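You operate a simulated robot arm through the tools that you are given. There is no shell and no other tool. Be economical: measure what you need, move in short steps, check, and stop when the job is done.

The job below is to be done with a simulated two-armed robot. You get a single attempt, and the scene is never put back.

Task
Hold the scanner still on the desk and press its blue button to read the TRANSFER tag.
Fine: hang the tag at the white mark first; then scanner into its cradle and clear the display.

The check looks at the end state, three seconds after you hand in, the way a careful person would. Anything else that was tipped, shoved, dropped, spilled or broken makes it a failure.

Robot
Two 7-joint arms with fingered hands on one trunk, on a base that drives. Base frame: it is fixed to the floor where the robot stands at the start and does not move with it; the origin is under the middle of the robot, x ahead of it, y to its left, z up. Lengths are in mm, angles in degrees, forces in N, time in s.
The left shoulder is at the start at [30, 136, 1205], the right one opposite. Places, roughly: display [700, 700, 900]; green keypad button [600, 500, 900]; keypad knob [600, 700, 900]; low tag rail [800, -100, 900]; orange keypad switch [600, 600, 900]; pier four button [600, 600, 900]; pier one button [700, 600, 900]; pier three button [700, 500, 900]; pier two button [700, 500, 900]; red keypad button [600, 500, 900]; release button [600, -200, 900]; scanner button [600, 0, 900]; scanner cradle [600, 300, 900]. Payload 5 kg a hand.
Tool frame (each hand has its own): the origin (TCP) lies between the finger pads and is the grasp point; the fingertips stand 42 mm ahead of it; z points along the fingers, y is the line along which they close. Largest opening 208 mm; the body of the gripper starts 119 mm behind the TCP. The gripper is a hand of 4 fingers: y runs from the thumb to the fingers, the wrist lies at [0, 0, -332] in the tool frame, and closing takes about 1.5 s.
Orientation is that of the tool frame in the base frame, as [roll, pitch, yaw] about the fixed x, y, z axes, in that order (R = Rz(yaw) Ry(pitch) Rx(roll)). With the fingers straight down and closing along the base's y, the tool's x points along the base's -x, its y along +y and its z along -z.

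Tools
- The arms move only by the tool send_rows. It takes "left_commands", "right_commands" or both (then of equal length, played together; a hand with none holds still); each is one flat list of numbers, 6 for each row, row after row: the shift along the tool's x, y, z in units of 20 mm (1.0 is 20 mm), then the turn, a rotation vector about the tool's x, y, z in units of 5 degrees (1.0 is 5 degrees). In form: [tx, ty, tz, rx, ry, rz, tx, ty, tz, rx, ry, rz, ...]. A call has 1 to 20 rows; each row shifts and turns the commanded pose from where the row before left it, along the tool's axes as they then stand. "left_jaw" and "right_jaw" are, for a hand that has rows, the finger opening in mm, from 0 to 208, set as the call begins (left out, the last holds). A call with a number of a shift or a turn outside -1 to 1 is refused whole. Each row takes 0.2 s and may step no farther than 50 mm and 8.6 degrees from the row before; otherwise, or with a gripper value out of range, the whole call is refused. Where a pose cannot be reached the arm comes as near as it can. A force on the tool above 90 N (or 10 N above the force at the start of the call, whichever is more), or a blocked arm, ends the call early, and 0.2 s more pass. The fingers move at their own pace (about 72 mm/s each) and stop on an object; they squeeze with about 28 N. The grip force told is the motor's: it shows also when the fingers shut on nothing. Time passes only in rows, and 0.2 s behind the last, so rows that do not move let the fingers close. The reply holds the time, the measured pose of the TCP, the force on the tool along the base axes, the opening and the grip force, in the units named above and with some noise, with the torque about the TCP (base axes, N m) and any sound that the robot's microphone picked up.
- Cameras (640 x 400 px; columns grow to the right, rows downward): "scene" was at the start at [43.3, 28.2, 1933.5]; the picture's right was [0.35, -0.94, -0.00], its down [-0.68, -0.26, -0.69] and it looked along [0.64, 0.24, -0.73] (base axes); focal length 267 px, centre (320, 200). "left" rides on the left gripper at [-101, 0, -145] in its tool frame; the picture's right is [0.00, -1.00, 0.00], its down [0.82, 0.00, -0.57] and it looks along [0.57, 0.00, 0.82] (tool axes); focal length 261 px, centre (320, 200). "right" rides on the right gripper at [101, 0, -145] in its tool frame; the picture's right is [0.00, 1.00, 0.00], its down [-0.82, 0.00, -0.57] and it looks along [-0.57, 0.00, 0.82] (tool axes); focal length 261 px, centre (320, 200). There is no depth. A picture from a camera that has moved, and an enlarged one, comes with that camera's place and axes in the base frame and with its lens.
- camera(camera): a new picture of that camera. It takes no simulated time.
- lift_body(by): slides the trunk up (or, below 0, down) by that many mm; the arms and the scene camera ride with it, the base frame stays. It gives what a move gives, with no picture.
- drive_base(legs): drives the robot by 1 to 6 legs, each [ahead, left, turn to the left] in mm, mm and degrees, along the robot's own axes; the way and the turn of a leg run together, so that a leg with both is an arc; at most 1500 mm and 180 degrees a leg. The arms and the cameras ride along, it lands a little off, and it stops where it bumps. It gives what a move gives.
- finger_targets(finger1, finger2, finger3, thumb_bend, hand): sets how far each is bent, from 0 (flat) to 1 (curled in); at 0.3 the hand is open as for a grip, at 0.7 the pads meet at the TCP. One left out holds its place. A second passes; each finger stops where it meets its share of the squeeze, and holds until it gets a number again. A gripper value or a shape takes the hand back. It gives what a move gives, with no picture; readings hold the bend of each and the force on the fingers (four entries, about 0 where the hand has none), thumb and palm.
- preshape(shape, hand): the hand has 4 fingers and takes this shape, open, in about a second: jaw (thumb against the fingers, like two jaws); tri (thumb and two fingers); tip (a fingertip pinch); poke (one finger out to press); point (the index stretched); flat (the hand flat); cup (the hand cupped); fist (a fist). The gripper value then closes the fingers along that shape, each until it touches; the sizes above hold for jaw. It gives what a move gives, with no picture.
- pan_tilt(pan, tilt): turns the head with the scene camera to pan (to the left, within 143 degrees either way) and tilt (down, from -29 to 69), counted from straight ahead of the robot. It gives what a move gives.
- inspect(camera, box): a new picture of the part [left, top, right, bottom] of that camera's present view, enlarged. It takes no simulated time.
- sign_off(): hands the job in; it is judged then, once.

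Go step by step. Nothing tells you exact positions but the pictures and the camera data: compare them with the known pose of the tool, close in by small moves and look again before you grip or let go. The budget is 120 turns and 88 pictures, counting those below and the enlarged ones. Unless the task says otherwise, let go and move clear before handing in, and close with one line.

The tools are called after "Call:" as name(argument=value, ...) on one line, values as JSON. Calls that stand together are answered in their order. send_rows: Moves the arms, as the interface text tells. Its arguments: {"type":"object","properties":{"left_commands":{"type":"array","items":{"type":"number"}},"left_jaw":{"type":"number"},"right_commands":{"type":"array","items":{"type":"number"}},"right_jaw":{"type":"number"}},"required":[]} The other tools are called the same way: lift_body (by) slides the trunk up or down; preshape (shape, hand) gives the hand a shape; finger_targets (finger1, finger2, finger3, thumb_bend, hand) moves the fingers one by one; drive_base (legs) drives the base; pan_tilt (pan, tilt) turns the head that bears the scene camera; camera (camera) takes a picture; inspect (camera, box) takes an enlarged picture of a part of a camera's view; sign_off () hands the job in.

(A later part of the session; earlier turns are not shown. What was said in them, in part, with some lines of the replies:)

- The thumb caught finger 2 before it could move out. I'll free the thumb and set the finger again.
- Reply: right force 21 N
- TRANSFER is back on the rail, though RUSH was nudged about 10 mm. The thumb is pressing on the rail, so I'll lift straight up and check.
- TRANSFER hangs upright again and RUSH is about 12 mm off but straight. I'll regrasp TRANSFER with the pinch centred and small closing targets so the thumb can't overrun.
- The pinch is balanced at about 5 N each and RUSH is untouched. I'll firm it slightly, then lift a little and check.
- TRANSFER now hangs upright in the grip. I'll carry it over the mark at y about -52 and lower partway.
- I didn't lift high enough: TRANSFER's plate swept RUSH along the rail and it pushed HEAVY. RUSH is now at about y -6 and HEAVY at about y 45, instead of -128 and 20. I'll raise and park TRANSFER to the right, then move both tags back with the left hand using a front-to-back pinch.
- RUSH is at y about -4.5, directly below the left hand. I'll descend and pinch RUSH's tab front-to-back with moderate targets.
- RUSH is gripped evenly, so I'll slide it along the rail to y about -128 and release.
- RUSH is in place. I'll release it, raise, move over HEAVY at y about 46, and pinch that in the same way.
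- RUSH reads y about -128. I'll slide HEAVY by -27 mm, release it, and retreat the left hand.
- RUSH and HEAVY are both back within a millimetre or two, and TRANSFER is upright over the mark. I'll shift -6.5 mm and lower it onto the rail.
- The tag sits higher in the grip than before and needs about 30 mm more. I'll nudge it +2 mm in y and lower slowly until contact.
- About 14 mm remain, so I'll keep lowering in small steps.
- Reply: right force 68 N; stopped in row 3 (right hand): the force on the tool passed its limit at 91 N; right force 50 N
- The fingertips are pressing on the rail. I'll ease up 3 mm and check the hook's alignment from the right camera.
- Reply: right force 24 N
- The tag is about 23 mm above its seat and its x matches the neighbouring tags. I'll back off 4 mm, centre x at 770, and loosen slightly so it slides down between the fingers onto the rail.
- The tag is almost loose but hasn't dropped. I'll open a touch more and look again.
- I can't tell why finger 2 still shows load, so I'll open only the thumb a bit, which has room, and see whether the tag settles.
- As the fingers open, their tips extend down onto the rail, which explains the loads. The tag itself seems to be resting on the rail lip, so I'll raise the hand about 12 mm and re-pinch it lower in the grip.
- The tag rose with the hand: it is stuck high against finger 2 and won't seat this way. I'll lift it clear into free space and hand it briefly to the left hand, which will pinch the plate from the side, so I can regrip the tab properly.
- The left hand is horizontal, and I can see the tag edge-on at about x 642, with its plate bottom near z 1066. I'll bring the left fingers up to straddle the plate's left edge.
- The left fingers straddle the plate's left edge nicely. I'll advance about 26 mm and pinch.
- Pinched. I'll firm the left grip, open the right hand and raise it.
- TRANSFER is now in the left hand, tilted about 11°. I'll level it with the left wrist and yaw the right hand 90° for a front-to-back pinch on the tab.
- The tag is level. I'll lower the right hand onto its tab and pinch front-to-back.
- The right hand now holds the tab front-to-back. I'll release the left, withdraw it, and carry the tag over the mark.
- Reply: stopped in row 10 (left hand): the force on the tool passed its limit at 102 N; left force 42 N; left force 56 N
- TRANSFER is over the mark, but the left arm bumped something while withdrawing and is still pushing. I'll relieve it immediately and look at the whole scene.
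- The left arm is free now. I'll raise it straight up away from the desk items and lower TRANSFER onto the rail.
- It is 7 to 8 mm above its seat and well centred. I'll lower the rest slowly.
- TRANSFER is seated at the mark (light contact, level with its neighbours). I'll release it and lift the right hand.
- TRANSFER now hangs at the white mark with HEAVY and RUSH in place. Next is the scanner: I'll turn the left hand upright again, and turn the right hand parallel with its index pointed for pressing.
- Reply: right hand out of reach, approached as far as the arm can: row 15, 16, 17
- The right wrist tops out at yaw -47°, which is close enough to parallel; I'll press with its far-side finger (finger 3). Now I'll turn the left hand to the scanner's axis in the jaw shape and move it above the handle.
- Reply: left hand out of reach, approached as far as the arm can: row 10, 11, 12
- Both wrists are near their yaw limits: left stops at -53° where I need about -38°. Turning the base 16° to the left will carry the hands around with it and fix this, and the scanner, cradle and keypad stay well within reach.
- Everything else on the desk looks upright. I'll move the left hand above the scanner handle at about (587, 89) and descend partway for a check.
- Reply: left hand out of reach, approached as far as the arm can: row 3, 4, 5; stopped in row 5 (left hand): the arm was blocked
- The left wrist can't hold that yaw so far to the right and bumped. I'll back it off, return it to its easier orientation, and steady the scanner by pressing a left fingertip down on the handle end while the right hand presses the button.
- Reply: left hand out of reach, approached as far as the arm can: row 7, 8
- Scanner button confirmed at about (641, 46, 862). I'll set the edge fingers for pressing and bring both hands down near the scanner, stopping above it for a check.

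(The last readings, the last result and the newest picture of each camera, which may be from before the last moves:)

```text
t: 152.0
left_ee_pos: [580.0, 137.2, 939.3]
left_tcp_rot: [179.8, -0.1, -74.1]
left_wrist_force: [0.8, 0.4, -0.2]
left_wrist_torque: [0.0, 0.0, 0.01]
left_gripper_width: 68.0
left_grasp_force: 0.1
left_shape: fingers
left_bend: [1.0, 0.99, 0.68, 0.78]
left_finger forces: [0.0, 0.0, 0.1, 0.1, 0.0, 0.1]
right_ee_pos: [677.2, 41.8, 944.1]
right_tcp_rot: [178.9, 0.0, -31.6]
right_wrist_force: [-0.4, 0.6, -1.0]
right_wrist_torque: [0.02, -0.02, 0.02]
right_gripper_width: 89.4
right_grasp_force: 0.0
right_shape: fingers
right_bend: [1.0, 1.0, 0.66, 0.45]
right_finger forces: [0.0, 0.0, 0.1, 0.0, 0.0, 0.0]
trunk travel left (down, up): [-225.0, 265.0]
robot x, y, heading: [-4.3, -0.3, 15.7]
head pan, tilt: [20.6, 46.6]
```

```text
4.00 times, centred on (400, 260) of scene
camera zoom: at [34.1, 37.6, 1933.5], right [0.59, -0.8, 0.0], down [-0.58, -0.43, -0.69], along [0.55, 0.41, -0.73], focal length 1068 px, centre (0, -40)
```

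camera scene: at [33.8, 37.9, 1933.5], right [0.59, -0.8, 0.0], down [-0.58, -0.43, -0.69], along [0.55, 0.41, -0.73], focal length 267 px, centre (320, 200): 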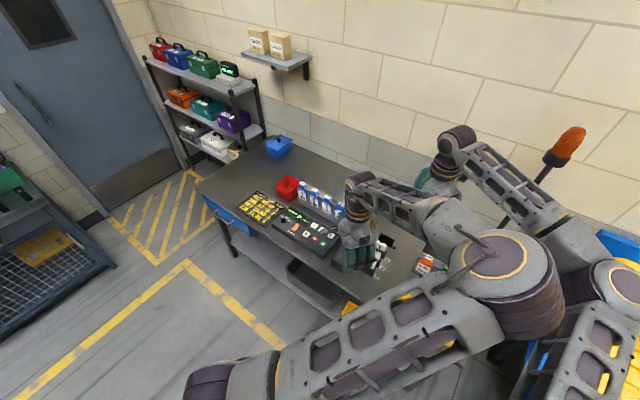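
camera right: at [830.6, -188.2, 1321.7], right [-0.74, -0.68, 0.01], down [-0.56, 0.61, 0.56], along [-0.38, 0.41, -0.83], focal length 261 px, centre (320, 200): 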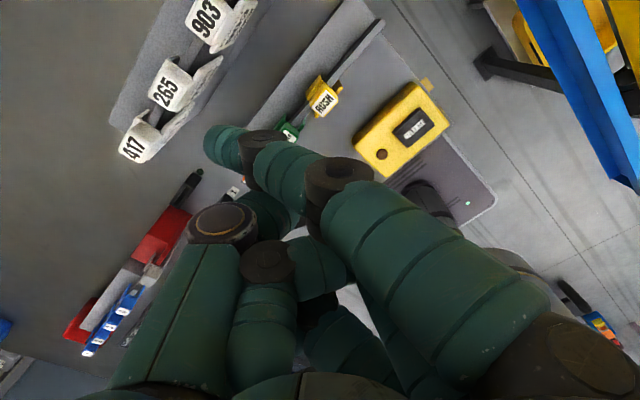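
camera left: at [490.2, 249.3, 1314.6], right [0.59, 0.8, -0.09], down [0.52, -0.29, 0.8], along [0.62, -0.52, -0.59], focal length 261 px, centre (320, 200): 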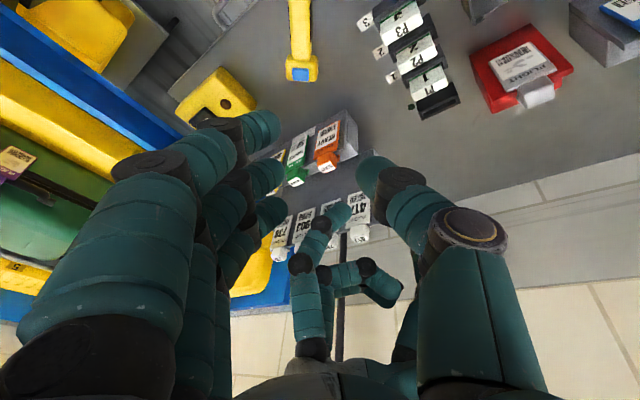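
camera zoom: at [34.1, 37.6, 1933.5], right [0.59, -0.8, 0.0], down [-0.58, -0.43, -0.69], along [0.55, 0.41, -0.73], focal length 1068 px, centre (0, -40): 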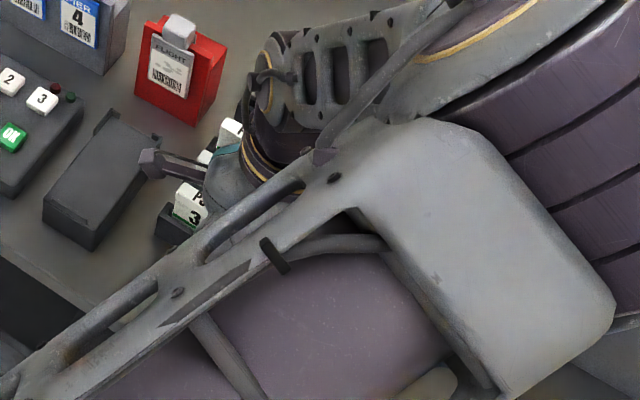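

The scene view is blocked, so I'll work from calibrated finger offsets. The left fingertip is over the handle end and the right over the button, which is about 25 mm wide. I'll lower the left finger until it lightly presses on the handle.

Call:
send_rows(left_commands=[0, 0, 0.7, 0, 0, 0, 0, 0, 0.7, 0, 0, 0, 0, 0, 0.5, 0, 0, 0, 0, 0, 0, 0, 0, 0], right_commands=[0.13, -0.17, 0.5, 0, 0, 0, 0.13, -0.17, 0.5, 0, 0, 0, 0, 0, 0, 0, 0, 0, 0, 0, 0, 0, 0, 0])

Call:
send_rows(left_commands=[0, 0, 0.25, 0, 0, 0, 0, 0, 0, 0, 0, 0])

Call:
send_rows(left_commands=[0, 0, 0.2, 0, 0, 0, 0, 0, 0, 0, 0, 0])

```text
t: 153.0
left_ee_pos: [578.9, 137.5, 903.1]
left_tcp_rot: [179.7, 0.0, -74.1]
left_wrist_force: [-1.2, 0.0, 0.1]
left_wrist_torque: [0.0, 0.02, -0.02]
left_gripper_width: 68.3
left_grasp_force: 0.0
left_shape: fingers
left_bend: [1.0, 0.99, 0.68, 0.78]
left_finger forces: [0.1, 0.0, 0.0, 0.0, 0.1, 0.0]
right_ee_pos: [688.3, 45.3, 923.9]
right_tcp_rot: [178.9, 0.2, -31.7]
right_wrist_force: [0.5, -0.2, -1.0]
right_wrist_torque: [-0.04, 0.01, -0.03]
right_gripper_width: 89.1
right_grasp_force: 0.0
right_shape: fingers
right_bend: [1.0, 1.0, 0.66, 0.45]
right_finger forces: [0.0, 0.0, 0.0, 0.1, 0.0, 0.1]
trunk travel left (down, up): [-225.0, 265.0]
robot x, y, heading: [-0.4, 2.3, 15.9]
head pan, tilt: [20.6, 46.6]
```

```text
t: 153.6
left_ee_pos: [578.6, 136.1, 897.5]
left_tcp_rot: [179.8, -0.1, -74.1]
left_wrist_force: [-1.0, -0.4, 0.0]
left_wrist_torque: [0.0, -0.03, 0.0]
left_gripper_width: 67.9
left_grasp_force: 0.2
left_shape: fingers
left_bend: [1.0, 0.99, 0.68, 0.78]
left_finger forces: [0.0, 0.1, 0.4, 0.1, 0.1, 0.1]
right_ee_pos: [686.5, 44.4, 924.1]
right_tcp_rot: [178.9, 0.1, -31.6]
right_wrist_force: [-0.2, 0.0, 0.3]
right_wrist_torque: [0.05, 0.01, -0.01]
right_gripper_width: 89.2
right_grasp_force: 0.0
right_shape: fingers
right_bend: [1.0, 1.0, 0.66, 0.45]
right_finger forces: [0.1, 0.0, 0.1, 0.0, 0.0, 0.1]
trunk travel left (down, up): [-225.0, 265.0]
robot x, y, heading: [-0.3, 0.7, 15.6]
head pan, tilt: [20.6, 46.6]
```

```text
t: 154.2
left_ee_pos: [577.7, 136.5, 894.3]
left_tcp_rot: [179.9, -0.1, -74.1]
left_wrist_force: [-6.9, -1.6, 25.2]
left_wrist_torque: [-0.98, 0.35, -0.27]
left_gripper_width: 68.0
left_grasp_force: 12.5
left_shape: fingers
left_bend: [1.0, 0.99, 0.71, 0.78]
left_finger forces: [0.0, 0.1, 24.6, 0.0, 0.0, 0.1]
right_ee_pos: [685.8, 45.0, 925.7]
right_tcp_rot: [179.0, -0.1, -31.5]
right_wrist_force: [-0.8, 1.3, 0.3]
right_wrist_torque: [-0.01, 0.01, -0.01]
right_gripper_width: 89.2
right_grasp_force: 0.1
right_shape: fingers
right_bend: [1.0, 1.0, 0.66, 0.45]
right_finger forces: [0.0, 0.0, 0.0, 0.0, 0.0, 0.0]
trunk travel left (down, up): [-225.0, 265.0]
robot x, y, heading: [-1.5, -0.5, 15.9]
head pan, tilt: [20.6, 46.6]
```

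The left finger is holding the handle down at about 25 N. Now I'll lower the right finger onto the button in small steps.

Call:
send_rows(right_commands=[0, 0, 0.35, 0, 0, 0, 0, 0, 0.35, 0, 0, 0, 0, 0, 0, 0, 0, 0])

Call:
send_rows(right_commands=[0, 0, 0.2, 0, 0, 0, 0, 0, 0, 0, 0, 0])

Call:
send_rows(right_commands=[0, 0, 0.15, 0, 0, 0, 0, 0, 0, 0, 0, 0])

```text
t: 155.0
left_ee_pos: [577.3, 137.3, 894.3]
left_tcp_rot: [179.9, -0.2, -74.2]
left_wrist_force: [-8.2, -1.4, 28.1]
left_wrist_torque: [-1.16, 0.45, -0.33]
left_gripper_width: 67.9
left_grasp_force: 14.2
left_shape: fingers
left_bend: [1.0, 0.99, 0.71, 0.78]
left_finger forces: [0.0, 0.0, 28.2, 0.1, 0.1, 0.0]
right_ee_pos: [685.1, 45.1, 910.5]
right_tcp_rot: [178.9, 0.0, -31.7]
right_wrist_force: [-0.5, -0.3, 0.7]
right_wrist_torque: [0.03, 0.02, -0.02]
right_gripper_width: 89.4
right_grasp_force: 0.0
right_shape: fingers
right_bend: [1.0, 1.0, 0.66, 0.45]
right_finger forces: [0.0, 0.0, 0.5, 0.0, 0.0, 0.0]
trunk travel left (down, up): [-225.0, 265.0]
robot x, y, heading: [0.6, -0.2, 15.8]
head pan, tilt: [20.6, 46.6]
```

```text
t: 155.6
left_ee_pos: [577.6, 136.1, 895.0]
left_tcp_rot: [179.9, -0.1, -74.1]
left_wrist_force: [-6.7, -3.0, 25.9]
left_wrist_torque: [-1.1, 0.36, -0.24]
left_gripper_width: 67.9
left_grasp_force: 12.3
left_shape: fingers
left_bend: [1.0, 0.99, 0.71, 0.78]
left_finger forces: [0.1, 0.0, 25.8, 0.1, 0.1, 0.0]
right_ee_pos: [685.7, 44.3, 907.3]
right_tcp_rot: [178.9, 0.1, -31.6]
right_wrist_force: [-1.8, -0.8, 6.4]
right_wrist_torque: [0.02, 0.33, 0.03]
right_gripper_width: 89.3
right_grasp_force: 3.3
right_shape: fingers
right_bend: [1.0, 1.0, 0.66, 0.45]
right_finger forces: [0.0, 0.0, 5.8, 0.0, 0.0, 0.0]
trunk travel left (down, up): [-225.0, 265.0]
robot x, y, heading: [-0.2, -5.5, 16.1]
head pan, tilt: [20.6, 46.6]
heard: click
```

```text
t: 156.2
left_ee_pos: [577.7, 136.4, 894.2]
left_tcp_rot: [179.9, -0.1, -74.1]
left_wrist_force: [-5.9, -2.5, 23.2]
left_wrist_torque: [-0.97, 0.3, -0.23]
left_gripper_width: 67.8
left_grasp_force: 11.8
left_shape: fingers
left_bend: [1.0, 0.99, 0.71, 0.78]
left_finger forces: [0.0, 0.0, 23.1, 0.0, 0.0, 0.1]
right_ee_pos: [686.3, 45.6, 903.2]
right_tcp_rot: [179.0, 0.0, -31.6]
right_wrist_force: [-0.9, -3.7, 12.8]
right_wrist_torque: [-0.14, 0.51, 0.15]
right_gripper_width: 89.2
right_grasp_force: 6.0
right_shape: fingers
right_bend: [1.0, 1.0, 0.66, 0.45]
right_finger forces: [0.0, 0.1, 11.8, 0.1, 0.0, 0.0]
trunk travel left (down, up): [-225.0, 265.0]
robot x, y, heading: [1.3, -0.8, 15.8]
head pan, tilt: [20.6, 46.6]
```

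I heard a click. I'll lift the right finger and check the display to see whether the tag was read.

Call:
send_rows(right_commands=[0, 0, -0.5, 0, 0, 0, 0, 0, -0.9, 0, 0, 0, 0, 0, -0.9, 0, 0, 0])

Call:
inspect(camera="scene", box=[230, 170, 390, 280])

```text
t: 157.0
left_ee_pos: [578.3, 137.1, 894.5]
left_tcp_rot: [179.9, 0.0, -74.2]
left_wrist_force: [-8.1, -3.4, 27.7]
left_wrist_torque: [-1.18, 0.4, -0.33]
left_gripper_width: 67.9
left_grasp_force: 13.4
left_shape: fingers
left_bend: [1.0, 0.99, 0.71, 0.78]
left_finger forces: [0.0, 0.0, 27.9, 0.0, 0.0, 0.1]
right_ee_pos: [684.8, 45.4, 950.7]
right_tcp_rot: [179.0, 0.0, -31.5]
right_wrist_force: [-1.0, -0.8, -1.1]
right_wrist_torque: [0.04, -0.05, -0.01]
right_gripper_width: 89.1
right_grasp_force: 0.0
right_shape: fingers
right_bend: [1.0, 1.0, 0.66, 0.45]
right_finger forces: [0.0, 0.1, 0.0, 0.0, 0.0, 0.1]
trunk travel left (down, up): [-225.0, 265.0]
robot x, y, heading: [5.5, -2.0, 15.6]
head pan, tilt: [20.6, 46.6]
```

```text
3.64 times, centred on (310, 225) of scene
camera zoom: at [31.3, 36.8, 1933.6], right [0.59, -0.8, 0.0], down [-0.58, -0.43, -0.69], along [0.55, 0.41, -0.73], focal length 971 px, centre (356, 109)
```

zoom: 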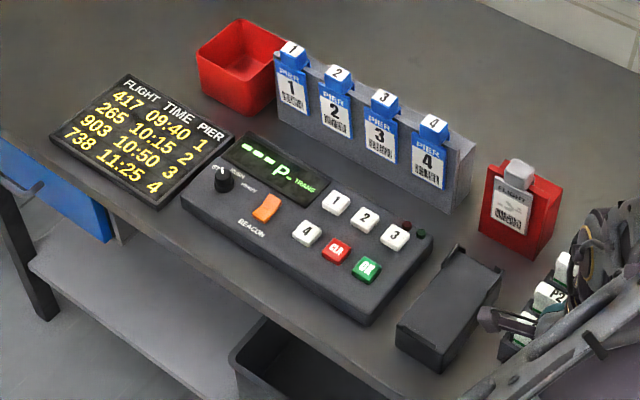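

The display reads "TRANS…", so the TRANSFER tag was read, and everything else looks in order. CLR is at about (622, 506, 863) and the cradle is centred near (655, 348), lying along x. I'll raise both hands and turn the left one to align with the scanner handle from the other side.

Call:
send_rows(left_commands=[0, 0, -0.3, 0, 0, 0, 0, 0, -1, 0, 0, 0, 0, 0, -1, 0, 0, 0, 0, 0, -1, 0, 0, 0, 0, 0, -1, 0, 0, 0, 0, 0, -1, 0, 0, 0, 0, 0, -1, 0, 0, 0, 0, 0, -1, 0, 0, 0, 0, 0, -1, 0, 0, 0, 0, 0, -1, 0, 0, 0, 0, 0, -1, 0, 0, 0, 0, 0, 0, 0, 0, 1, 0, 0, 0, 0, 0, 1, 0, 0, 0, 0, 0, 1, 0, 0, 0, 0, 0, 1, 0, 0, 0, 0, 0, 1, 0, 0, 0, 0, 0, 1, 0, 0, 0, 0, 0, 1, 0, 0, 0, 0, 0, 1, 0, 0, 0, 0, 0, 1], right_commands=[0, 0, -1, 0, 0, 0, 0, 0, -1, 0, 0, 0, 0, 0, -1, 0, 0, 0, 0, 0, -1, 0, 0, 0, 0, 0, -1, 0, 0, 0, 0, 0, -1, 0, 0, 0, 0, 0, -1, 0, 0, 0, 0, 0, -1, 0, 0, 0, 0, 0, -1, 0, 0, 0, 0, 0, -1, 0, 0, 0, 0.5, 0.9, 0, 0, 0, 0, 0.5, 0.9, 0, 0, 0, 0, 0.5, 0.9, 0, 0, 0, 0, 0.5, 0.9, 0, 0, 0, 0, 0.5, 0.9, 0, 0, 0, 0, 0.5, 0.9, 0, 0, 0, 0, 0, 0, 0, 0, 0, 0, 0, 0, 0, 0, 0, 0, 0, 0, 0, 0, 0, 0, 0, 0, 0, 0, 0, 0])

Call:
send_rows(left_commands=[0, 0, 0, 0, 0, 1, 0, 0, 0, 0, 0, 1, 0, 0, 0, 0, 0, 1, 0, 0, 0, 0, 0, 1, 0, 0, 0, 0, 0, 1, 0, 0, 0, 0, 0, 1, 0, 0, 0, 0, 0, 1, 0, 0, 0, 0, 0, 1, 0, 0, 0, 0, 0, 1, 0, 0, 0, 0, 0, 1, 0, 0, 0, 0, 0, 1, 0, 0, 0, 0, 0, 1, 0, 0, 0, 0, 0, 1, 0, 0, 0, 0, 0, 1, 0, 0, 0, 0, 0, 1, 0, 0, 0, 0, 0, 1, 0, 0, 0, 0, 0, 1, 0, 0, 0, 0, 0, 1, 0, 0, 0, 0, 0, 1, 0, 0, 0, 0, 0, 0.8])

Call:
finger_targets(hand="left", finger1=1, finger3=1, thumb_bend=0.4)

Call:
finger_targets(hand="left", finger2=0.59, thumb_bend=0.59)

```text
t: 161.2
left_ee_pos: [578.5, 136.6, 1099.7]
left_tcp_rot: [179.9, -0.2, -119.2]
left_wrist_force: [0.8, 0.4, 0.5]
left_wrist_torque: [0.02, 0.03, 0.0]
left_gripper_width: 68.2
left_grasp_force: 0.0
left_shape: fingers
left_bend: [1.0, 0.99, 0.68, 0.78]
left_finger forces: [0.0, 0.1, 0.1, 0.0, 0.0, 0.1]
right_ee_pos: [683.3, -73.2, 1149.5]
right_tcp_rot: [178.9, 0.1, -31.6]
right_wrist_force: [0.0, 0.2, 0.5]
right_wrist_torque: [0.02, -0.02, 0.0]
right_gripper_width: 89.4
right_grasp_force: 0.1
right_shape: fingers
right_bend: [1.0, 1.0, 0.66, 0.45]
right_finger forces: [0.1, 0.1, 0.1, 0.0, 0.0, 0.0]
trunk travel left (down, up): [-225.0, 265.0]
robot x, y, heading: [1.0, 1.1, 15.9]
head pan, tilt: [20.6, 46.6]
```

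```text
t: 165.4
left_ee_pos: [577.2, 137.8, 1099.8]
left_tcp_rot: [-179.8, -0.1, 141.9]
left_wrist_force: [0.2, 0.1, 0.3]
left_wrist_torque: [0.01, -0.02, 0.01]
left_gripper_width: 68.2
left_grasp_force: 0.2
left_shape: fingers
left_bend: [1.0, 0.99, 0.68, 0.78]
left_finger forces: [0.1, 0.0, 0.0, 0.0, 0.1, 0.0]
right_ee_pos: [683.2, -73.1, 1150.0]
right_tcp_rot: [178.9, 0.1, -31.6]
right_wrist_force: [-0.2, -0.1, 0.3]
right_wrist_torque: [-0.01, 0.0, 0.01]
right_gripper_width: 89.3
right_grasp_force: 0.0
right_shape: fingers
right_bend: [1.0, 1.0, 0.66, 0.45]
right_finger forces: [0.1, 0.1, 0.1, 0.0, 0.0, 0.0]
trunk travel left (down, up): [-225.0, 265.0]
robot x, y, heading: [-0.2, -4.4, 15.7]
head pan, tilt: [20.6, 46.6]
```

```text
t: 166.4
left_ee_pos: [577.2, 137.4, 1099.1]
left_tcp_rot: [-179.8, -0.1, 141.9]
left_wrist_force: [-0.1, 0.4, 0.7]
left_wrist_torque: [0.02, 0.04, -0.01]
left_gripper_width: 93.9
left_grasp_force: 0.0
left_shape: fingers
left_bend: [1.0, 1.0, 1.0, 0.4]
left_finger forces: [0.0, 0.0, 0.0, 0.0, 0.1, 0.1]
right_ee_pos: [682.9, -73.8, 1149.4]
right_tcp_rot: [178.9, 0.1, -31.6]
right_wrist_force: [0.8, 0.4, 0.7]
right_wrist_torque: [0.03, -0.04, 0.01]
right_gripper_width: 89.2
right_grasp_force: 0.0
right_shape: fingers
right_bend: [1.0, 1.0, 0.66, 0.45]
right_finger forces: [0.0, 0.0, 0.0, 0.0, 0.0, 0.1]
trunk travel left (down, up): [-225.0, 265.0]
robot x, y, heading: [-2.3, -3.2, 15.8]
head pan, tilt: [20.6, 46.6]
```

```text
t: 167.4
left_ee_pos: [576.4, 136.2, 1100.5]
left_tcp_rot: [-179.7, -0.1, 141.9]
left_wrist_force: [0.6, -0.7, 0.2]
left_wrist_torque: [0.01, -0.01, 0.02]
left_gripper_width: 77.6
left_grasp_force: 0.0
left_shape: fingers
left_bend: [1.0, 0.59, 1.0, 0.59]
left_finger forces: [0.0, 0.0, 0.1, 0.0, 0.1, 0.0]
right_ee_pos: [684.4, -72.9, 1150.3]
right_tcp_rot: [178.9, 0.1, -31.6]
right_wrist_force: [0.8, 0.4, -0.6]
right_wrist_torque: [-0.01, 0.01, 0.02]
right_gripper_width: 89.0
right_grasp_force: 0.1
right_shape: fingers
right_bend: [1.0, 1.0, 0.66, 0.45]
right_finger forces: [0.1, 0.0, 0.0, 0.1, 0.0, 0.0]
trunk travel left (down, up): [-225.0, 265.0]
robot x, y, heading: [0.3, 2.1, 15.9]
head pan, tilt: [20.6, 46.6]
```

The left hand is aligned at yaw 142°. I'll move above the handle at about (604, 75) and descend partway, with one look.

Call:
send_rows(left_commands=[-0.75, -0.4, 0, 0, 0, 0, -0.75, -0.4, 0, 0, 0, 0, -0.75, -0.4, 0, 0, 0, 0, -0.73, -0.41, 0, 0, 0, 0, 0, 0, 0.9, 0, 0, 0, 0, 0, 0.9, 0, 0, 0, 0, 0, 0.9, 0, 0, 0, 0, 0, 0.9, 0, 0, 0, 0, 0, 0.9, 0, 0, 0, 0, 0, 0.9, 0, 0, 0, 0, 0, 0.9, 0, 0, 0, 0, 0, 0.9, 0, 0, 0, 0, 0, 0, 0, 0, 0])

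Call:
camera(camera="left")

```text
t: 170.2
left_ee_pos: [603.1, 76.0, 954.6]
left_tcp_rot: [-179.9, 0.0, 141.9]
left_wrist_force: [-0.6, 0.3, -0.2]
left_wrist_torque: [-0.02, 0.0, 0.01]
left_gripper_width: 77.5
left_grasp_force: 0.0
left_shape: fingers
left_bend: [1.0, 0.59, 1.0, 0.59]
left_finger forces: [0.1, 0.0, 0.1, 0.0, 0.1, 0.0]
right_ee_pos: [681.9, -73.2, 1149.4]
right_tcp_rot: [178.9, 0.1, -31.7]
right_wrist_force: [0.3, 0.5, 0.6]
right_wrist_torque: [0.0, 0.0, 0.03]
right_gripper_width: 89.5
right_grasp_force: 0.2
right_shape: fingers
right_bend: [1.0, 1.0, 0.66, 0.45]
right_finger forces: [0.0, 0.0, 0.0, 0.1, 0.0, 0.0]
trunk travel left (down, up): [-225.0, 265.0]
robot x, y, heading: [0.4, -2.0, 15.8]
head pan, tilt: [20.6, 46.6]
```

```text
4 pictures are left
camera left: at [682.2, 15.0, 1098.2], right [-0.61, -0.79, 0.0], down [-0.65, 0.5, 0.57], along [-0.45, 0.35, -0.82], focal length 261 px, centre (320, 200)
```

left: 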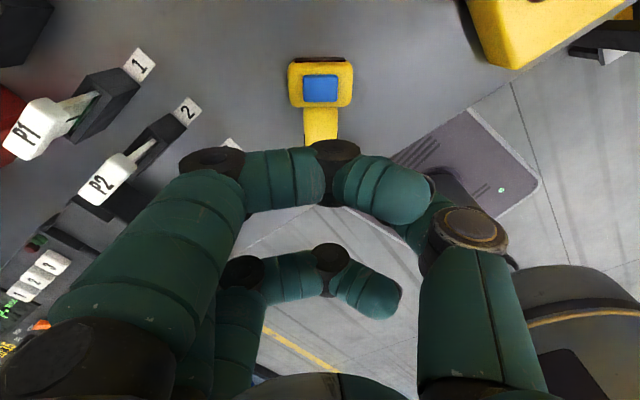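

The scanner handle is perfectly centred and aligned under the hand. I'll descend to the handle and pinch.

Call:
send_rows(left_commands=[0, 0, 0.9, 0, 0, 0, 0, 0, 0.9, 0, 0, 0, 0, 0, 0.9, 0, 0, 0, 0, 0, 0.9, 0, 0, 0, 0, 0, 0.2, 0, 0, 0, 0, 0, 0, 0, 0, 0])

Call:
finger_targets(hand="left", finger2=0.68, thumb_bend=0.68)

Call:
finger_targets(hand="left", finger2=0.72, thumb_bend=0.72)

```text
t: 171.6
left_ee_pos: [605.4, 74.7, 878.4]
left_tcp_rot: [-179.9, -0.1, 141.9]
left_wrist_force: [0.3, -0.2, 0.0]
left_wrist_torque: [0.0, -0.01, -0.01]
left_gripper_width: 77.7
left_grasp_force: 0.0
left_shape: fingers
left_bend: [1.0, 0.59, 1.0, 0.59]
left_finger forces: [0.0, 0.0, 0.0, 0.1, 0.1, 0.0]
right_ee_pos: [683.0, -72.5, 1151.6]
right_tcp_rot: [178.9, 0.0, -31.6]
right_wrist_force: [0.1, 0.2, -0.3]
right_wrist_torque: [-0.02, 0.02, 0.03]
right_gripper_width: 89.4
right_grasp_force: 0.0
right_shape: fingers
right_bend: [1.0, 1.0, 0.66, 0.45]
right_finger forces: [0.1, 0.0, 0.1, 0.1, 0.0, 0.0]
trunk travel left (down, up): [-225.0, 265.0]
robot x, y, heading: [-2.0, -2.9, 15.5]
head pan, tilt: [20.6, 46.6]
```

```text
t: 172.6
left_ee_pos: [604.9, 75.1, 879.5]
left_tcp_rot: [-179.8, -0.1, 141.9]
left_wrist_force: [-0.5, -0.3, 0.2]
left_wrist_torque: [0.02, 0.01, -0.03]
left_gripper_width: 73.7
left_grasp_force: 7.7
left_shape: fingers
left_bend: [1.0, 0.64, 1.0, 0.66]
left_finger forces: [0.0, 7.6, 0.1, 0.0, 8.0, 0.0]
right_ee_pos: [683.5, -72.9, 1151.1]
right_tcp_rot: [178.8, 0.1, -31.6]
right_wrist_force: [0.0, 0.5, -0.6]
right_wrist_torque: [-0.01, -0.01, -0.02]
right_gripper_width: 89.3
right_grasp_force: 0.1
right_shape: fingers
right_bend: [1.0, 1.0, 0.66, 0.45]
right_finger forces: [0.0, 0.0, 0.0, 0.0, 0.0, 0.0]
trunk travel left (down, up): [-225.0, 265.0]
robot x, y, heading: [-1.0, 0.3, 15.7]
head pan, tilt: [20.6, 46.6]
```

```text
t: 173.6
left_ee_pos: [604.2, 74.4, 879.2]
left_tcp_rot: [-179.9, 0.0, 141.9]
left_wrist_force: [-1.7, -1.4, 3.7]
left_wrist_torque: [0.05, -0.05, -0.02]
left_gripper_width: 72.3
left_grasp_force: 12.6
left_shape: fingers
left_bend: [1.0, 0.62, 1.0, 0.69]
left_finger forces: [0.0, 11.3, 0.0, 0.0, 14.0, 0.1]
right_ee_pos: [682.0, -73.9, 1149.8]
right_tcp_rot: [178.9, 0.1, -31.6]
right_wrist_force: [-0.8, 0.5, -0.1]
right_wrist_torque: [0.0, 0.0, -0.01]
right_gripper_width: 89.5
right_grasp_force: 0.0
right_shape: fingers
right_bend: [1.0, 1.0, 0.66, 0.45]
right_finger forces: [0.0, 0.0, 0.0, 0.0, 0.1, 0.0]
trunk travel left (down, up): [-225.0, 265.0]
robot x, y, heading: [-2.0, -0.6, 15.9]
head pan, tilt: [20.6, 46.6]
```

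The scanner is gripped at about 12 N. I'll lift it well clear of the P cards and rotate it to line up with the cradle.

Call:
send_rows(left_commands=[0, 0, -0.3, 0, 0, 0, 0, 0, -0.6, 0, 0, 0, 0, 0, -0.9, 0, 0, 0, 0, 0, -0.9, 0, 0, 0, 0, 0, -0.9, 0, 0, 0, 0, 0, -0.9, 0, 0, 0, 0, 0, -0.9, 0, 0, 0, 0, 0, -0.9, 0, 0, 0, 0, 0, -0.9, 0, 0, 0, 0, 0, 0, 0, 0, -0.95, 0, 0, 0, 0, 0, -0.95, 0, 0, 0, 0, 0, -0.95, 0, 0, 0, 0, 0, -0.95, 0, 0, 0, 0, 0, -0.95, 0, 0, 0, 0, 0, -0.95, 0, 0, 0, 0, 0, -0.95, 0, 0, 0, 0, 0, -0.95])

Call:
send_rows(left_commands=[-0.14, 0.9, 0, 0, 0, 0, -0.14, 0.95, 0, 0, 0, 0, -0.14, 0.95, 0, 0, 0, 0, -0.14, 0.95, 0, 0, 0, 0, -0.14, 0.95, 0, 0, 0, 0, -0.14, 0.95, 0, 0, 0, 0, -0.14, 0.95, 0, 0, 0, 0, -0.14, 0.95, 0, 0, 0, 0, -0.14, 0.95, 0, 0, 0, 0, -0.14, 0.95, 0, 0, 0, 0, -0.14, 0.95, 0, 0, 0, 0, -0.14, 0.95, 0, 0, 0, 0, -0.14, 0.95, 0, 0, 0, 0, -0.13, 0.95, 0, 0, 0, 0, 0, 0.25, 0, 0, 0, 0, 0, 0, 0, 0, 0, 0])

Call:
camera(camera="left")

```text
t: 177.2
left_ee_pos: [604.4, 73.8, 1023.7]
left_tcp_rot: [-179.8, -0.3, -180.0]
left_wrist_force: [0.4, -1.0, -1.6]
left_wrist_torque: [0.0, 0.03, 0.01]
left_gripper_width: 71.7
left_grasp_force: 11.4
left_shape: fingers
left_bend: [1.0, 0.61, 1.0, 0.69]
left_finger forces: [0.0, 11.7, 0.0, 0.0, 11.5, 0.0]
right_ee_pos: [684.1, -73.2, 1150.2]
right_tcp_rot: [178.8, 0.1, -31.6]
right_wrist_force: [0.5, -0.8, 0.3]
right_wrist_torque: [0.02, 0.0, 0.01]
right_gripper_width: 89.1
right_grasp_force: 0.1
right_shape: fingers
right_bend: [1.0, 1.0, 0.66, 0.45]
right_finger forces: [0.1, 0.0, 0.1, 0.0, 0.1, 0.0]
trunk travel left (down, up): [-225.0, 265.0]
robot x, y, heading: [1.4, 0.9, 16.0]
head pan, tilt: [20.6, 46.6]
```

```text
t: 180.6
left_ee_pos: [645.0, 346.6, 1022.9]
left_tcp_rot: [-179.9, -0.2, 179.9]
left_wrist_force: [-0.2, -0.3, -2.4]
left_wrist_torque: [-0.03, 0.02, 0.0]
left_gripper_width: 72.0
left_grasp_force: 11.3
left_shape: fingers
left_bend: [1.0, 0.61, 1.0, 0.69]
left_finger forces: [0.0, 11.8, 0.0, 0.1, 11.3, 0.0]
right_ee_pos: [683.1, -72.3, 1149.8]
right_tcp_rot: [178.8, 0.0, -31.5]
right_wrist_force: [-0.6, -0.3, 0.5]
right_wrist_torque: [-0.01, -0.01, -0.01]
right_gripper_width: 89.4
right_grasp_force: 0.1
right_shape: fingers
right_bend: [1.0, 1.0, 0.66, 0.45]
right_finger forces: [0.1, 0.0, 0.0, 0.0, 0.0, 0.1]
trunk travel left (down, up): [-225.0, 265.0]
robot x, y, heading: [2.3, -3.1, 15.8]
head pan, tilt: [20.6, 46.6]
```

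```text
3 pictures are left
camera left: at [745.4, 346.7, 1165.5], right [0.0, -1.0, 0.0], down [-0.82, 0.0, 0.57], along [-0.57, 0.0, -0.82], focal length 261 px, centre (320, 200)
```

left: 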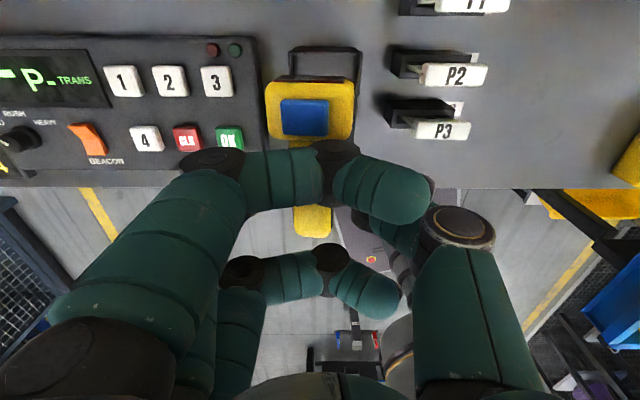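

The scanner is level in the grip. Cross-checking both views, the cradle's centre is at about (648, 342), with a near lip and far posts. I'll shift to put the scanner's centre there and lower it.

Call:
send_rows(left_commands=[0.25, -0.28, 0, 0, 0, 0, 0.23, -0.28, 0, 0, 0, 0, 0, 0, 0.9, 0, 0, 0, 0, 0, 0.9, 0, 0, 0, 0, 0, 0.9, 0, 0, 0, 0, 0, 0.5, 0, 0, 0, 0, 0, 0, 0, 0, 0])

Call:
inspect(camera="left", box=[220, 0, 440, 140])

```text
t: 182.2
left_ee_pos: [634.9, 334.4, 958.2]
left_tcp_rot: [-179.8, -0.3, 180.0]
left_wrist_force: [1.2, 0.1, -2.7]
left_wrist_torque: [-0.01, 0.05, 0.01]
left_gripper_width: 72.1
left_grasp_force: 11.5
left_shape: fingers
left_bend: [1.0, 0.61, 1.0, 0.69]
left_finger forces: [0.1, 11.7, 0.0, 0.0, 11.4, 0.0]
right_ee_pos: [682.3, -72.3, 1150.3]
right_tcp_rot: [178.9, 0.1, -31.6]
right_wrist_force: [-0.2, -0.5, 0.2]
right_wrist_torque: [-0.02, 0.03, 0.0]
right_gripper_width: 89.2
right_grasp_force: 0.0
right_shape: fingers
right_bend: [1.0, 1.0, 0.66, 0.45]
right_finger forces: [0.0, 0.0, 0.0, 0.0, 0.0, 0.1]
trunk travel left (down, up): [-225.0, 265.0]
robot x, y, heading: [2.6, 1.5, 15.9]
head pan, tilt: [20.6, 46.6]
```

```text
2.86 times, centred on (330, 70) of left
camera zoom: at [735.3, 335.0, 1102.0], right [0.0, -1.0, 0.0], down [-0.82, 0.0, 0.57], along [-0.57, 0.0, -0.82], focal length 745 px, centre (291, 571)
```

zoom: 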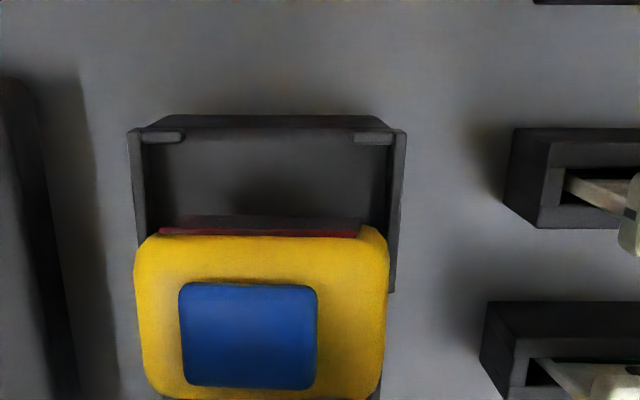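

The view is very clear: the scanner is laterally centred between the cradle walls. I'll shift 6 mm forward and lower in small steps until it rests.

Call:
send_rows(left_commands=[-0.3, 0, 0.3, 0, 0, 0, 0, 0, 0.3, 0, 0, 0, 0, 0, 0, 0, 0, 0])

Call:
send_rows(left_commands=[0, 0, 0.3, 0, 0, 0, 0, 0, 0, 0, 0, 0])

Call:
send_rows(left_commands=[0, 0, 0.3, 0, 0, 0, 0, 0, 0, 0, 0, 0])

```text
t: 183.0
left_ee_pos: [641.2, 333.3, 947.5]
left_tcp_rot: [-179.8, -0.2, 179.9]
left_wrist_force: [-0.2, 0.4, -2.3]
left_wrist_torque: [-0.03, 0.0, -0.02]
left_gripper_width: 71.9
left_grasp_force: 11.8
left_shape: fingers
left_bend: [1.0, 0.61, 1.0, 0.69]
left_finger forces: [0.0, 11.8, 0.0, 0.0, 11.4, 0.0]
right_ee_pos: [683.7, -72.9, 1151.0]
right_tcp_rot: [178.8, 0.0, -31.6]
right_wrist_force: [-0.2, 0.4, -0.1]
right_wrist_torque: [0.01, 0.01, -0.05]
right_gripper_width: 89.3
right_grasp_force: 0.1
right_shape: fingers
right_bend: [1.0, 1.0, 0.66, 0.45]
right_finger forces: [0.1, 0.0, 0.0, 0.0, 0.0, 0.0]
trunk travel left (down, up): [-225.0, 265.0]
robot x, y, heading: [0.4, 1.5, 15.5]
head pan, tilt: [20.6, 46.6]
```

```text
t: 183.6
left_ee_pos: [640.8, 333.3, 940.8]
left_tcp_rot: [-179.9, -0.1, 179.9]
left_wrist_force: [0.9, 0.8, -3.2]
left_wrist_torque: [-0.01, 0.02, 0.02]
left_gripper_width: 72.1
left_grasp_force: 11.5
left_shape: fingers
left_bend: [1.0, 0.61, 1.0, 0.69]
left_finger forces: [0.0, 11.8, 0.0, 0.0, 11.4, 0.0]
right_ee_pos: [682.7, -72.4, 1150.0]
right_tcp_rot: [178.9, 0.1, -31.6]
right_wrist_force: [-0.4, -0.5, -0.8]
right_wrist_torque: [0.01, 0.0, -0.02]
right_gripper_width: 89.1
right_grasp_force: 0.1
right_shape: fingers
right_bend: [1.0, 1.0, 0.66, 0.45]
right_finger forces: [0.1, 0.0, 0.1, 0.0, 0.0, 0.0]
trunk travel left (down, up): [-225.0, 265.0]
robot x, y, heading: [1.3, -1.6, 15.9]
head pan, tilt: [20.6, 46.6]
```

```text
t: 184.2
left_ee_pos: [641.5, 331.7, 935.5]
left_tcp_rot: [-179.9, 0.0, 179.9]
left_wrist_force: [-0.7, -2.4, 8.9]
left_wrist_torque: [0.16, 0.1, -0.01]
left_gripper_width: 71.9
left_grasp_force: 13.9
left_shape: fingers
left_bend: [1.0, 0.61, 1.0, 0.69]
left_finger forces: [0.0, 12.4, 0.1, 0.0, 15.6, 0.1]
right_ee_pos: [684.8, -72.5, 1149.9]
right_tcp_rot: [178.9, 0.1, -31.6]
right_wrist_force: [-0.4, -0.3, 0.1]
right_wrist_torque: [-0.04, 0.03, -0.03]
right_gripper_width: 89.4
right_grasp_force: 0.2
right_shape: fingers
right_bend: [1.0, 1.0, 0.66, 0.45]
right_finger forces: [0.0, 0.0, 0.0, 0.0, 0.0, 0.0]
trunk travel left (down, up): [-225.0, 265.0]
robot x, y, heading: [-6.1, -0.0, 15.8]
head pan, tilt: [20.6, 46.6]
```

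It has contacted at the expected height (force about 11 N). I'll open the fingers, lift clear and take one look.

Call:
finger_targets(hand="left", finger2=0.57, thumb_bend=0.62)

Call:
send_rows(left_commands=[0, 0, -0.3, 0, 0, 0, 0, 0, -0.6, 0, 0, 0, 0, 0, -0.9, 0, 0, 0, 0, 0, -0.9, 0, 0, 0, 0, 0, -0.9, 0, 0, 0, 0, 0, -0.9, 0, 0, 0, 0, 0, -0.9, 0, 0, 0, 0, 0, -0.9, 0, 0, 0, 0, 0, -0.9, 0, 0, 0])

Call:
camera(camera="left")

```text
t: 185.2
left_ee_pos: [640.2, 333.1, 935.6]
left_tcp_rot: [-179.9, -0.2, 179.9]
left_wrist_force: [-0.8, -0.1, 0.3]
left_wrist_torque: [0.0, 0.01, -0.01]
left_gripper_width: 75.4
left_grasp_force: 0.0
left_shape: fingers
left_bend: [1.0, 0.56, 1.0, 0.62]
left_finger forces: [0.0, 0.0, 0.0, 0.0, 0.0, 0.0]
right_ee_pos: [682.1, -72.9, 1149.9]
right_tcp_rot: [178.9, 0.1, -31.6]
right_wrist_force: [-0.2, -0.3, -0.6]
right_wrist_torque: [-0.04, 0.0, -0.02]
right_gripper_width: 89.2
right_grasp_force: 0.0
right_shape: fingers
right_bend: [1.0, 1.0, 0.66, 0.45]
right_finger forces: [0.0, 0.1, 0.0, 0.0, 0.0, 0.1]
trunk travel left (down, up): [-225.0, 265.0]
robot x, y, heading: [-3.9, -3.5, 15.6]
head pan, tilt: [20.6, 46.6]
```

```text
t: 187.2
left_ee_pos: [639.7, 333.4, 1077.8]
left_tcp_rot: [-180.0, -0.1, -180.0]
left_wrist_force: [-0.1, 0.3, -0.5]
left_wrist_torque: [0.01, -0.04, 0.0]
left_gripper_width: 75.6
left_grasp_force: 0.1
left_shape: fingers
left_bend: [1.0, 0.56, 1.0, 0.62]
left_finger forces: [0.0, 0.0, 0.0, 0.0, 0.1, 0.1]
right_ee_pos: [682.3, -71.5, 1150.5]
right_tcp_rot: [178.8, 0.0, -31.6]
right_wrist_force: [-0.6, -0.7, -0.3]
right_wrist_torque: [0.0, -0.06, 0.01]
right_gripper_width: 89.2
right_grasp_force: 0.1
right_shape: fingers
right_bend: [1.0, 1.0, 0.66, 0.45]
right_finger forces: [0.1, 0.1, 0.0, 0.0, 0.0, 0.0]
trunk travel left (down, up): [-225.0, 265.0]
robot x, y, heading: [1.6, 0.1, 15.9]
head pan, tilt: [20.6, 46.6]
```

```text
1 pictures are left
camera left: at [740.0, 335.2, 1220.5], right [0.0, -1.0, 0.0], down [-0.82, 0.0, 0.57], along [-0.57, 0.0, -0.82], focal length 261 px, centre (320, 200)
```

left: 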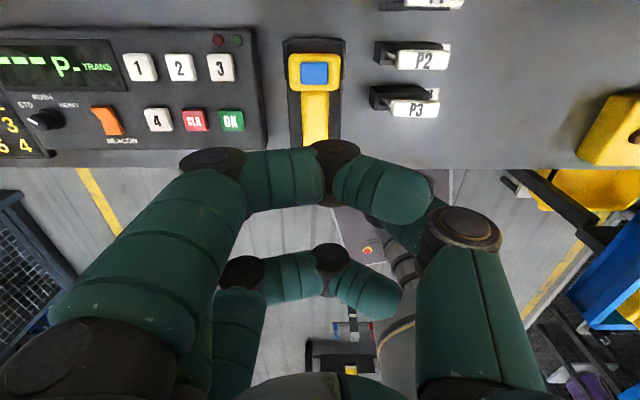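

The scanner is seated in the cradle. CLR is at about (624, 507, 863), agreeing in both views. I'll set one left fingertip and move it above CLR.

Call:
finger_targets(hand="left", finger1=1, finger2=1, finger3=0.68, thumb_bend=0.78)

Call:
send_rows(left_commands=[-0.14, 0.97, 0, 0, 0, 0, -0.14, 0.97, 0, 0, 0, 0, -0.14, 0.97, 0, 0, 0, 0, -0.14, 0.97, 0, 0, 0, 0, -0.14, 0.97, 0, 0, 0, 0, -0.14, 0.97, 0, 0, 0, 0, -0.14, 0.97, 0, 0, 0, 0, -0.14, 0.97, 0, 0, 0, 0, 0, 0, 0.95, 0, 0, 0, 0, 0, 0.95, 0, 0, 0, 0, 0, 0.95, 0, 0, 0, 0, 0, 0.95, 0, 0, 0, 0, 0, 0.95, 0, 0, 0, 0, 0, 0.95, 0, 0, 0, 0, 0, 0.95, 0, 0, 0, 0, 0, 0.9, 0, 0, 0, 0, 0, 0, 0, 0, 0])

```text
t: 188.2
left_ee_pos: [640.9, 333.2, 1076.2]
left_tcp_rot: [-179.9, -0.2, 179.9]
left_wrist_force: [0.0, -0.1, 0.3]
left_wrist_torque: [0.02, -0.01, 0.01]
left_gripper_width: 69.3
left_grasp_force: 0.1
left_shape: fingers
left_bend: [1.0, 0.68, 0.68, 0.75]
left_finger forces: [0.0, 0.1, 0.1, 0.0, 0.0, 0.0]
right_ee_pos: [682.9, -72.4, 1150.1]
right_tcp_rot: [178.8, 0.1, -31.7]
right_wrist_force: [-1.4, 0.6, -1.1]
right_wrist_torque: [0.0, -0.01, -0.02]
right_gripper_width: 89.2
right_grasp_force: 0.0
right_shape: fingers
right_bend: [1.0, 1.0, 0.66, 0.45]
right_finger forces: [0.0, 0.0, 0.0, 0.1, 0.0, 0.0]
trunk travel left (down, up): [-225.0, 265.0]
robot x, y, heading: [-0.2, -2.3, 15.6]
head pan, tilt: [20.6, 46.6]
```

```text
t: 191.8
left_ee_pos: [663.2, 489.3, 927.2]
left_tcp_rot: [-179.8, -0.1, 179.9]
left_wrist_force: [-0.2, 0.1, 0.8]
left_wrist_torque: [0.01, 0.0, -0.02]
left_gripper_width: 69.2
left_grasp_force: 0.0
left_shape: fingers
left_bend: [1.0, 0.68, 0.68, 0.75]
left_finger forces: [0.0, 0.1, 0.0, 0.0, 0.1, 0.0]
right_ee_pos: [683.1, -73.2, 1150.0]
right_tcp_rot: [178.8, 0.1, -31.5]
right_wrist_force: [0.3, -1.2, 0.6]
right_wrist_torque: [-0.01, -0.04, -0.03]
right_gripper_width: 89.4
right_grasp_force: 0.0
right_shape: fingers
right_bend: [1.0, 1.0, 0.66, 0.45]
right_finger forces: [0.0, 0.1, 0.0, 0.0, 0.1, 0.0]
trunk travel left (down, up): [-225.0, 265.0]
robot x, y, heading: [3.3, -0.9, 15.8]
head pan, tilt: [20.6, 46.6]
```

Finger 2 is still extended because the thumb blocked it. I'll open the thumb, curl finger 2 and fold the thumb back before pressing.

Call:
send_rows(left_commands=[0, 0, -1, 0, 0, 0, 0, 0, -1, 0, 0, 0, 0, 0, -1, 0, 0, 0])

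Call:
finger_targets(hand="left", thumb_bend=0.45)

Call:
finger_targets(hand="left", finger2=1)

Call:
finger_targets(hand="left", thumb_bend=0.78)

```text
t: 192.6
left_ee_pos: [662.9, 489.2, 988.1]
left_tcp_rot: [-179.9, -0.2, 179.9]
left_wrist_force: [0.5, 0.0, -0.1]
left_wrist_torque: [0.04, -0.07, 0.0]
left_gripper_width: 69.0
left_grasp_force: 0.1
left_shape: fingers
left_bend: [1.0, 0.68, 0.68, 0.75]
left_finger forces: [0.1, 0.1, 0.1, 0.1, 0.0, 0.0]
right_ee_pos: [682.1, -73.2, 1150.2]
right_tcp_rot: [178.9, 0.0, -31.6]
right_wrist_force: [-1.1, 0.6, 0.3]
right_wrist_torque: [0.04, -0.08, 0.01]
right_gripper_width: 88.9
right_grasp_force: 0.1
right_shape: fingers
right_bend: [1.0, 1.0, 0.66, 0.45]
right_finger forces: [0.1, 0.0, 0.1, 0.0, 0.1, 0.0]
trunk travel left (down, up): [-225.0, 265.0]
robot x, y, heading: [5.0, -0.5, 15.8]
head pan, tilt: [20.6, 46.6]
```

```text
t: 193.6
left_ee_pos: [663.3, 489.7, 987.2]
left_tcp_rot: [-179.8, -0.2, 179.9]
left_wrist_force: [0.3, -0.1, 0.5]
left_wrist_torque: [-0.01, -0.02, -0.02]
left_gripper_width: 88.9
left_grasp_force: 0.1
left_shape: fingers
left_bend: [1.0, 1.0, 0.68, 0.45]
left_finger forces: [0.0, 0.1, 0.0, 0.1, 0.0, 0.0]
right_ee_pos: [683.8, -73.5, 1150.1]
right_tcp_rot: [178.8, 0.1, -31.5]
right_wrist_force: [-0.1, 0.6, 0.6]
right_wrist_torque: [0.0, 0.01, -0.01]
right_gripper_width: 89.1
right_grasp_force: 0.1
right_shape: fingers
right_bend: [1.0, 1.0, 0.66, 0.45]
right_finger forces: [0.0, 0.1, 0.1, 0.0, 0.1, 0.1]
trunk travel left (down, up): [-225.0, 265.0]
robot x, y, heading: [3.5, 1.0, 15.7]
head pan, tilt: [20.6, 46.6]
```

```text
t: 194.6
left_ee_pos: [663.4, 489.1, 988.0]
left_tcp_rot: [-180.0, -0.2, 179.9]
left_wrist_force: [-0.1, 0.5, 0.1]
left_wrist_torque: [-0.04, 0.01, -0.02]
left_gripper_width: 88.7
left_grasp_force: 0.0
left_shape: fingers
left_bend: [1.0, 1.0, 0.68, 0.45]
left_finger forces: [0.1, 0.0, 0.0, 0.1, 0.1, 0.1]
right_ee_pos: [683.0, -73.0, 1150.8]
right_tcp_rot: [179.0, 0.1, -31.6]
right_wrist_force: [-1.2, 0.2, 0.1]
right_wrist_torque: [0.0, 0.01, 0.0]
right_gripper_width: 89.1
right_grasp_force: 0.2
right_shape: fingers
right_bend: [1.0, 1.0, 0.66, 0.45]
right_finger forces: [0.0, 0.0, 0.0, 0.0, 0.0, 0.0]
trunk travel left (down, up): [-225.0, 265.0]
robot x, y, heading: [3.3, 1.5, 15.8]
head pan, tilt: [20.6, 46.6]
```

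```text
t: 195.6
left_ee_pos: [663.3, 490.7, 987.1]
left_tcp_rot: [-179.9, -0.2, 180.0]
left_wrist_force: [0.5, 0.3, -0.3]
left_wrist_torque: [0.0, 0.02, -0.01]
left_gripper_width: 68.2
left_grasp_force: 0.0
left_shape: fingers
left_bend: [1.0, 1.0, 0.68, 0.77]
left_finger forces: [0.0, 0.1, 0.0, 0.0, 0.1, 0.1]
right_ee_pos: [683.4, -73.4, 1149.1]
right_tcp_rot: [178.9, 0.1, -31.6]
right_wrist_force: [-0.5, -1.0, 0.0]
right_wrist_torque: [0.03, -0.03, 0.01]
right_gripper_width: 89.3
right_grasp_force: 0.0
right_shape: fingers
right_bend: [1.0, 1.0, 0.66, 0.45]
right_finger forces: [0.0, 0.0, 0.0, 0.1, 0.1, 0.0]
trunk travel left (down, up): [-225.0, 265.0]
robot x, y, heading: [1.1, 0.9, 16.1]
head pan, tilt: [20.6, 46.6]
```

Only finger 3 is extended now. I'll lower it onto CLR in steps, listening for the click.

Call:
send_rows(left_commands=[0, 0, 0.9, 0, 0, 0, 0, 0, 0.9, 0, 0, 0, 0, 0, 0.9, 0, 0, 0, 0, 0, 0.9, 0, 0, 0, 0, 0, 0, 0, 0, 0])

Call:
send_rows(left_commands=[0, 0, 0.25, 0, 0, 0, 0, 0, 0, 0, 0, 0])

Call:
send_rows(left_commands=[0, 0, 0.2, 0, 0, 0, 0, 0, 0, 0, 0, 0])

```text
t: 196.8
left_ee_pos: [663.1, 488.5, 915.4]
left_tcp_rot: [-179.8, -0.1, 179.8]
left_wrist_force: [-0.5, 0.3, 0.4]
left_wrist_torque: [0.05, -0.03, -0.01]
left_gripper_width: 68.3
left_grasp_force: 0.2
left_shape: fingers
left_bend: [1.0, 1.0, 0.68, 0.77]
left_finger forces: [0.0, 0.0, 0.1, 0.0, 0.0, 0.0]
right_ee_pos: [683.3, -72.4, 1150.3]
right_tcp_rot: [178.9, -0.1, -31.6]
right_wrist_force: [-0.7, -0.3, -1.3]
right_wrist_torque: [0.02, -0.05, -0.03]
right_gripper_width: 89.4
right_grasp_force: 0.0
right_shape: fingers
right_bend: [1.0, 1.0, 0.66, 0.45]
right_finger forces: [0.0, 0.0, 0.1, 0.0, 0.1, 0.0]
trunk travel left (down, up): [-225.0, 265.0]
robot x, y, heading: [5.9, -4.0, 15.7]
head pan, tilt: [20.6, 46.6]
```

```text
t: 197.4
left_ee_pos: [662.4, 489.8, 909.8]
left_tcp_rot: [-179.9, -0.1, 179.9]
left_wrist_force: [0.8, -0.3, 2.5]
left_wrist_torque: [0.04, 0.04, -0.01]
left_gripper_width: 68.3
left_grasp_force: 0.7
left_shape: fingers
left_bend: [1.0, 1.0, 0.68, 0.77]
left_finger forces: [0.0, 0.1, 2.2, 0.1, 0.1, 0.1]
right_ee_pos: [682.8, -72.6, 1150.5]
right_tcp_rot: [179.0, 0.1, -31.5]
right_wrist_force: [0.5, 0.1, 0.2]
right_wrist_torque: [0.02, -0.01, 0.0]
right_gripper_width: 89.3
right_grasp_force: 0.0
right_shape: fingers
right_bend: [1.0, 1.0, 0.66, 0.45]
right_finger forces: [0.1, 0.1, 0.0, 0.1, 0.0, 0.1]
trunk travel left (down, up): [-225.0, 265.0]
robot x, y, heading: [1.4, 0.8, 15.9]
head pan, tilt: [20.6, 46.6]
heard: click
```

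```text
t: 198.0
left_ee_pos: [662.6, 490.5, 908.1]
left_tcp_rot: [-180.0, -0.1, 179.9]
left_wrist_force: [2.0, 2.3, 11.7]
left_wrist_torque: [0.29, 0.36, -0.15]
left_gripper_width: 68.4
left_grasp_force: 5.4
left_shape: fingers
left_bend: [1.0, 1.0, 0.68, 0.77]
left_finger forces: [0.1, 0.0, 11.8, 0.1, 0.0, 0.1]
right_ee_pos: [683.1, -73.3, 1149.5]
right_tcp_rot: [178.9, 0.2, -31.6]
right_wrist_force: [-0.1, 0.0, 0.2]
right_wrist_torque: [-0.02, 0.01, -0.01]
right_gripper_width: 89.2
right_grasp_force: 0.0
right_shape: fingers
right_bend: [1.0, 1.0, 0.66, 0.45]
right_finger forces: [0.1, 0.0, 0.1, 0.0, 0.1, 0.1]
trunk travel left (down, up): [-225.0, 265.0]
robot x, y, heading: [1.5, -2.5, 15.9]
head pan, tilt: [20.6, 46.6]
```

The click was heard. I'll lift the left hand away and use the last picture to confirm the display and cradle.

Call:
send_rows(left_commands=[0, 0, -0.5, 0, 0, 0, 0, 0, -1, 0, 0, 0, 0, 0, -1, 0, 0, 0, 0, 0, -1, 0, 0, 0, 0, 0, -1, 0, 0, 0, 0, 0, -1, 0, 0, 0, 0, 0, -1, 0, 0, 0, 0, 0, -1, 0, 0, 0, 0, 0, -1, 0, 0, 0, 0, 0, -1, 0, 0, 0, 0, -1, 0, 0, 0, 0, 0, -1, 0, 0, 0, 0, 0, -1, 0, 0, 0, 0, 0, -1, 0, 0, 0, 0, 0, -1, 0, 0, 0, 0, 0, -1, 0, 0, 0, 0, 0, -1, 0, 0, 0, 0, 0, -1, 0, 0, 0, 0, 0, -1, 0, 0, 0, 0, 0, -1, 0, 0, 0, 0])

Call:
send_rows(left_commands=[0, -1, 0, 0, 0, 0, 0, -1, 0, 0, 0, 0, 0, -1, 0, 0, 0, 0, 0, -1, 0, 0, 0, 0, 0, -1, 0, 0, 0, 0, 0, -1, 0, 0, 0, 0])

Call:
inspect(camera="scene", box=[240, 170, 400, 270])

```text
t: 202.2
left_ee_pos: [662.5, 289.5, 1097.6]
left_tcp_rot: [-179.9, -0.2, 179.9]
left_wrist_force: [-0.5, 0.7, 1.0]
left_wrist_torque: [0.03, -0.02, -0.02]
left_gripper_width: 68.0
left_grasp_force: 0.1
left_shape: fingers
left_bend: [1.0, 1.0, 0.68, 0.77]
left_finger forces: [0.0, 0.0, 0.0, 0.0, 0.1, 0.0]
right_ee_pos: [683.6, -73.7, 1150.1]
right_tcp_rot: [178.9, 0.1, -31.6]
right_wrist_force: [-0.3, -0.7, 0.5]
right_wrist_torque: [0.08, 0.02, -0.03]
right_gripper_width: 89.2
right_grasp_force: 0.0
right_shape: fingers
right_bend: [1.0, 1.0, 0.66, 0.45]
right_finger forces: [0.0, 0.0, 0.0, 0.1, 0.0, 0.0]
trunk travel left (down, up): [-225.0, 265.0]
robot x, y, heading: [0.9, -0.8, 16.0]
head pan, tilt: [20.6, 46.6]
```

```text
t: 203.6
left_ee_pos: [663.5, 167.3, 1097.8]
left_tcp_rot: [-179.9, -0.1, -179.9]
left_wrist_force: [0.0, -0.3, 0.8]
left_wrist_torque: [0.0, -0.03, -0.02]
left_gripper_width: 68.0
left_grasp_force: 0.0
left_shape: fingers
left_bend: [1.0, 1.0, 0.68, 0.77]
left_finger forces: [0.0, 0.0, 0.0, 0.1, 0.0, 0.0]
right_ee_pos: [683.4, -74.1, 1149.6]
right_tcp_rot: [178.9, 0.0, -31.6]
right_wrist_force: [0.0, -0.3, 0.4]
right_wrist_torque: [0.08, -0.04, 0.0]
right_gripper_width: 89.3
right_grasp_force: 0.0
right_shape: fingers
right_bend: [1.0, 1.0, 0.66, 0.45]
right_finger forces: [0.0, 0.0, 0.0, 0.0, 0.0, 0.1]
trunk travel left (down, up): [-225.0, 265.0]
robot x, y, heading: [-0.2, 0.8, 15.8]
head pan, tilt: [20.6, 46.6]
```

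```text
4.00 times, centred on (320, 220) of scene
camera zoom: at [33.9, 36.6, 1933.5], right [0.59, -0.8, 0.0], down [-0.58, -0.43, -0.69], along [0.55, 0.41, -0.73], focal length 1068 px, centre (320, 120)
```

zoom: 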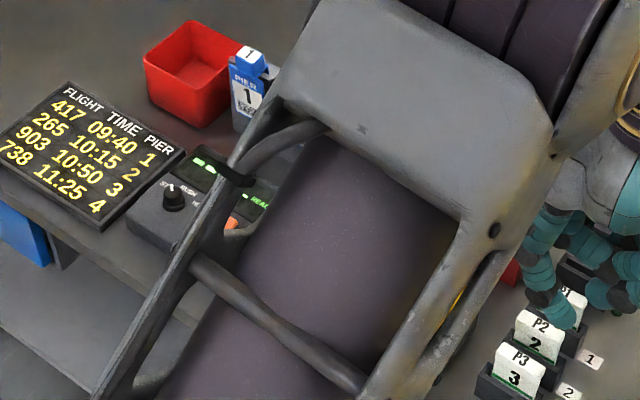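

The display reads "READY" again after CLR. Before that, the scanner was seen seated in its cradle and TRANSFER was hanging at the white mark. Both hands are clear of the desk, so I'm handing in.

Call:
sign_off()

```text
The job is handed in.
```

The job is handed in: the TRANSFER tag hangs at the white mark, the scanner read it (the display showed "TRANS"), the scanner is back in its cradle, and the display is cleared to READY. I knocked the RUSH and HEAVY tags along their rail while moving TRANSFER. I put both back to within a few millimetres, but my last close look at the rail came before the scan.
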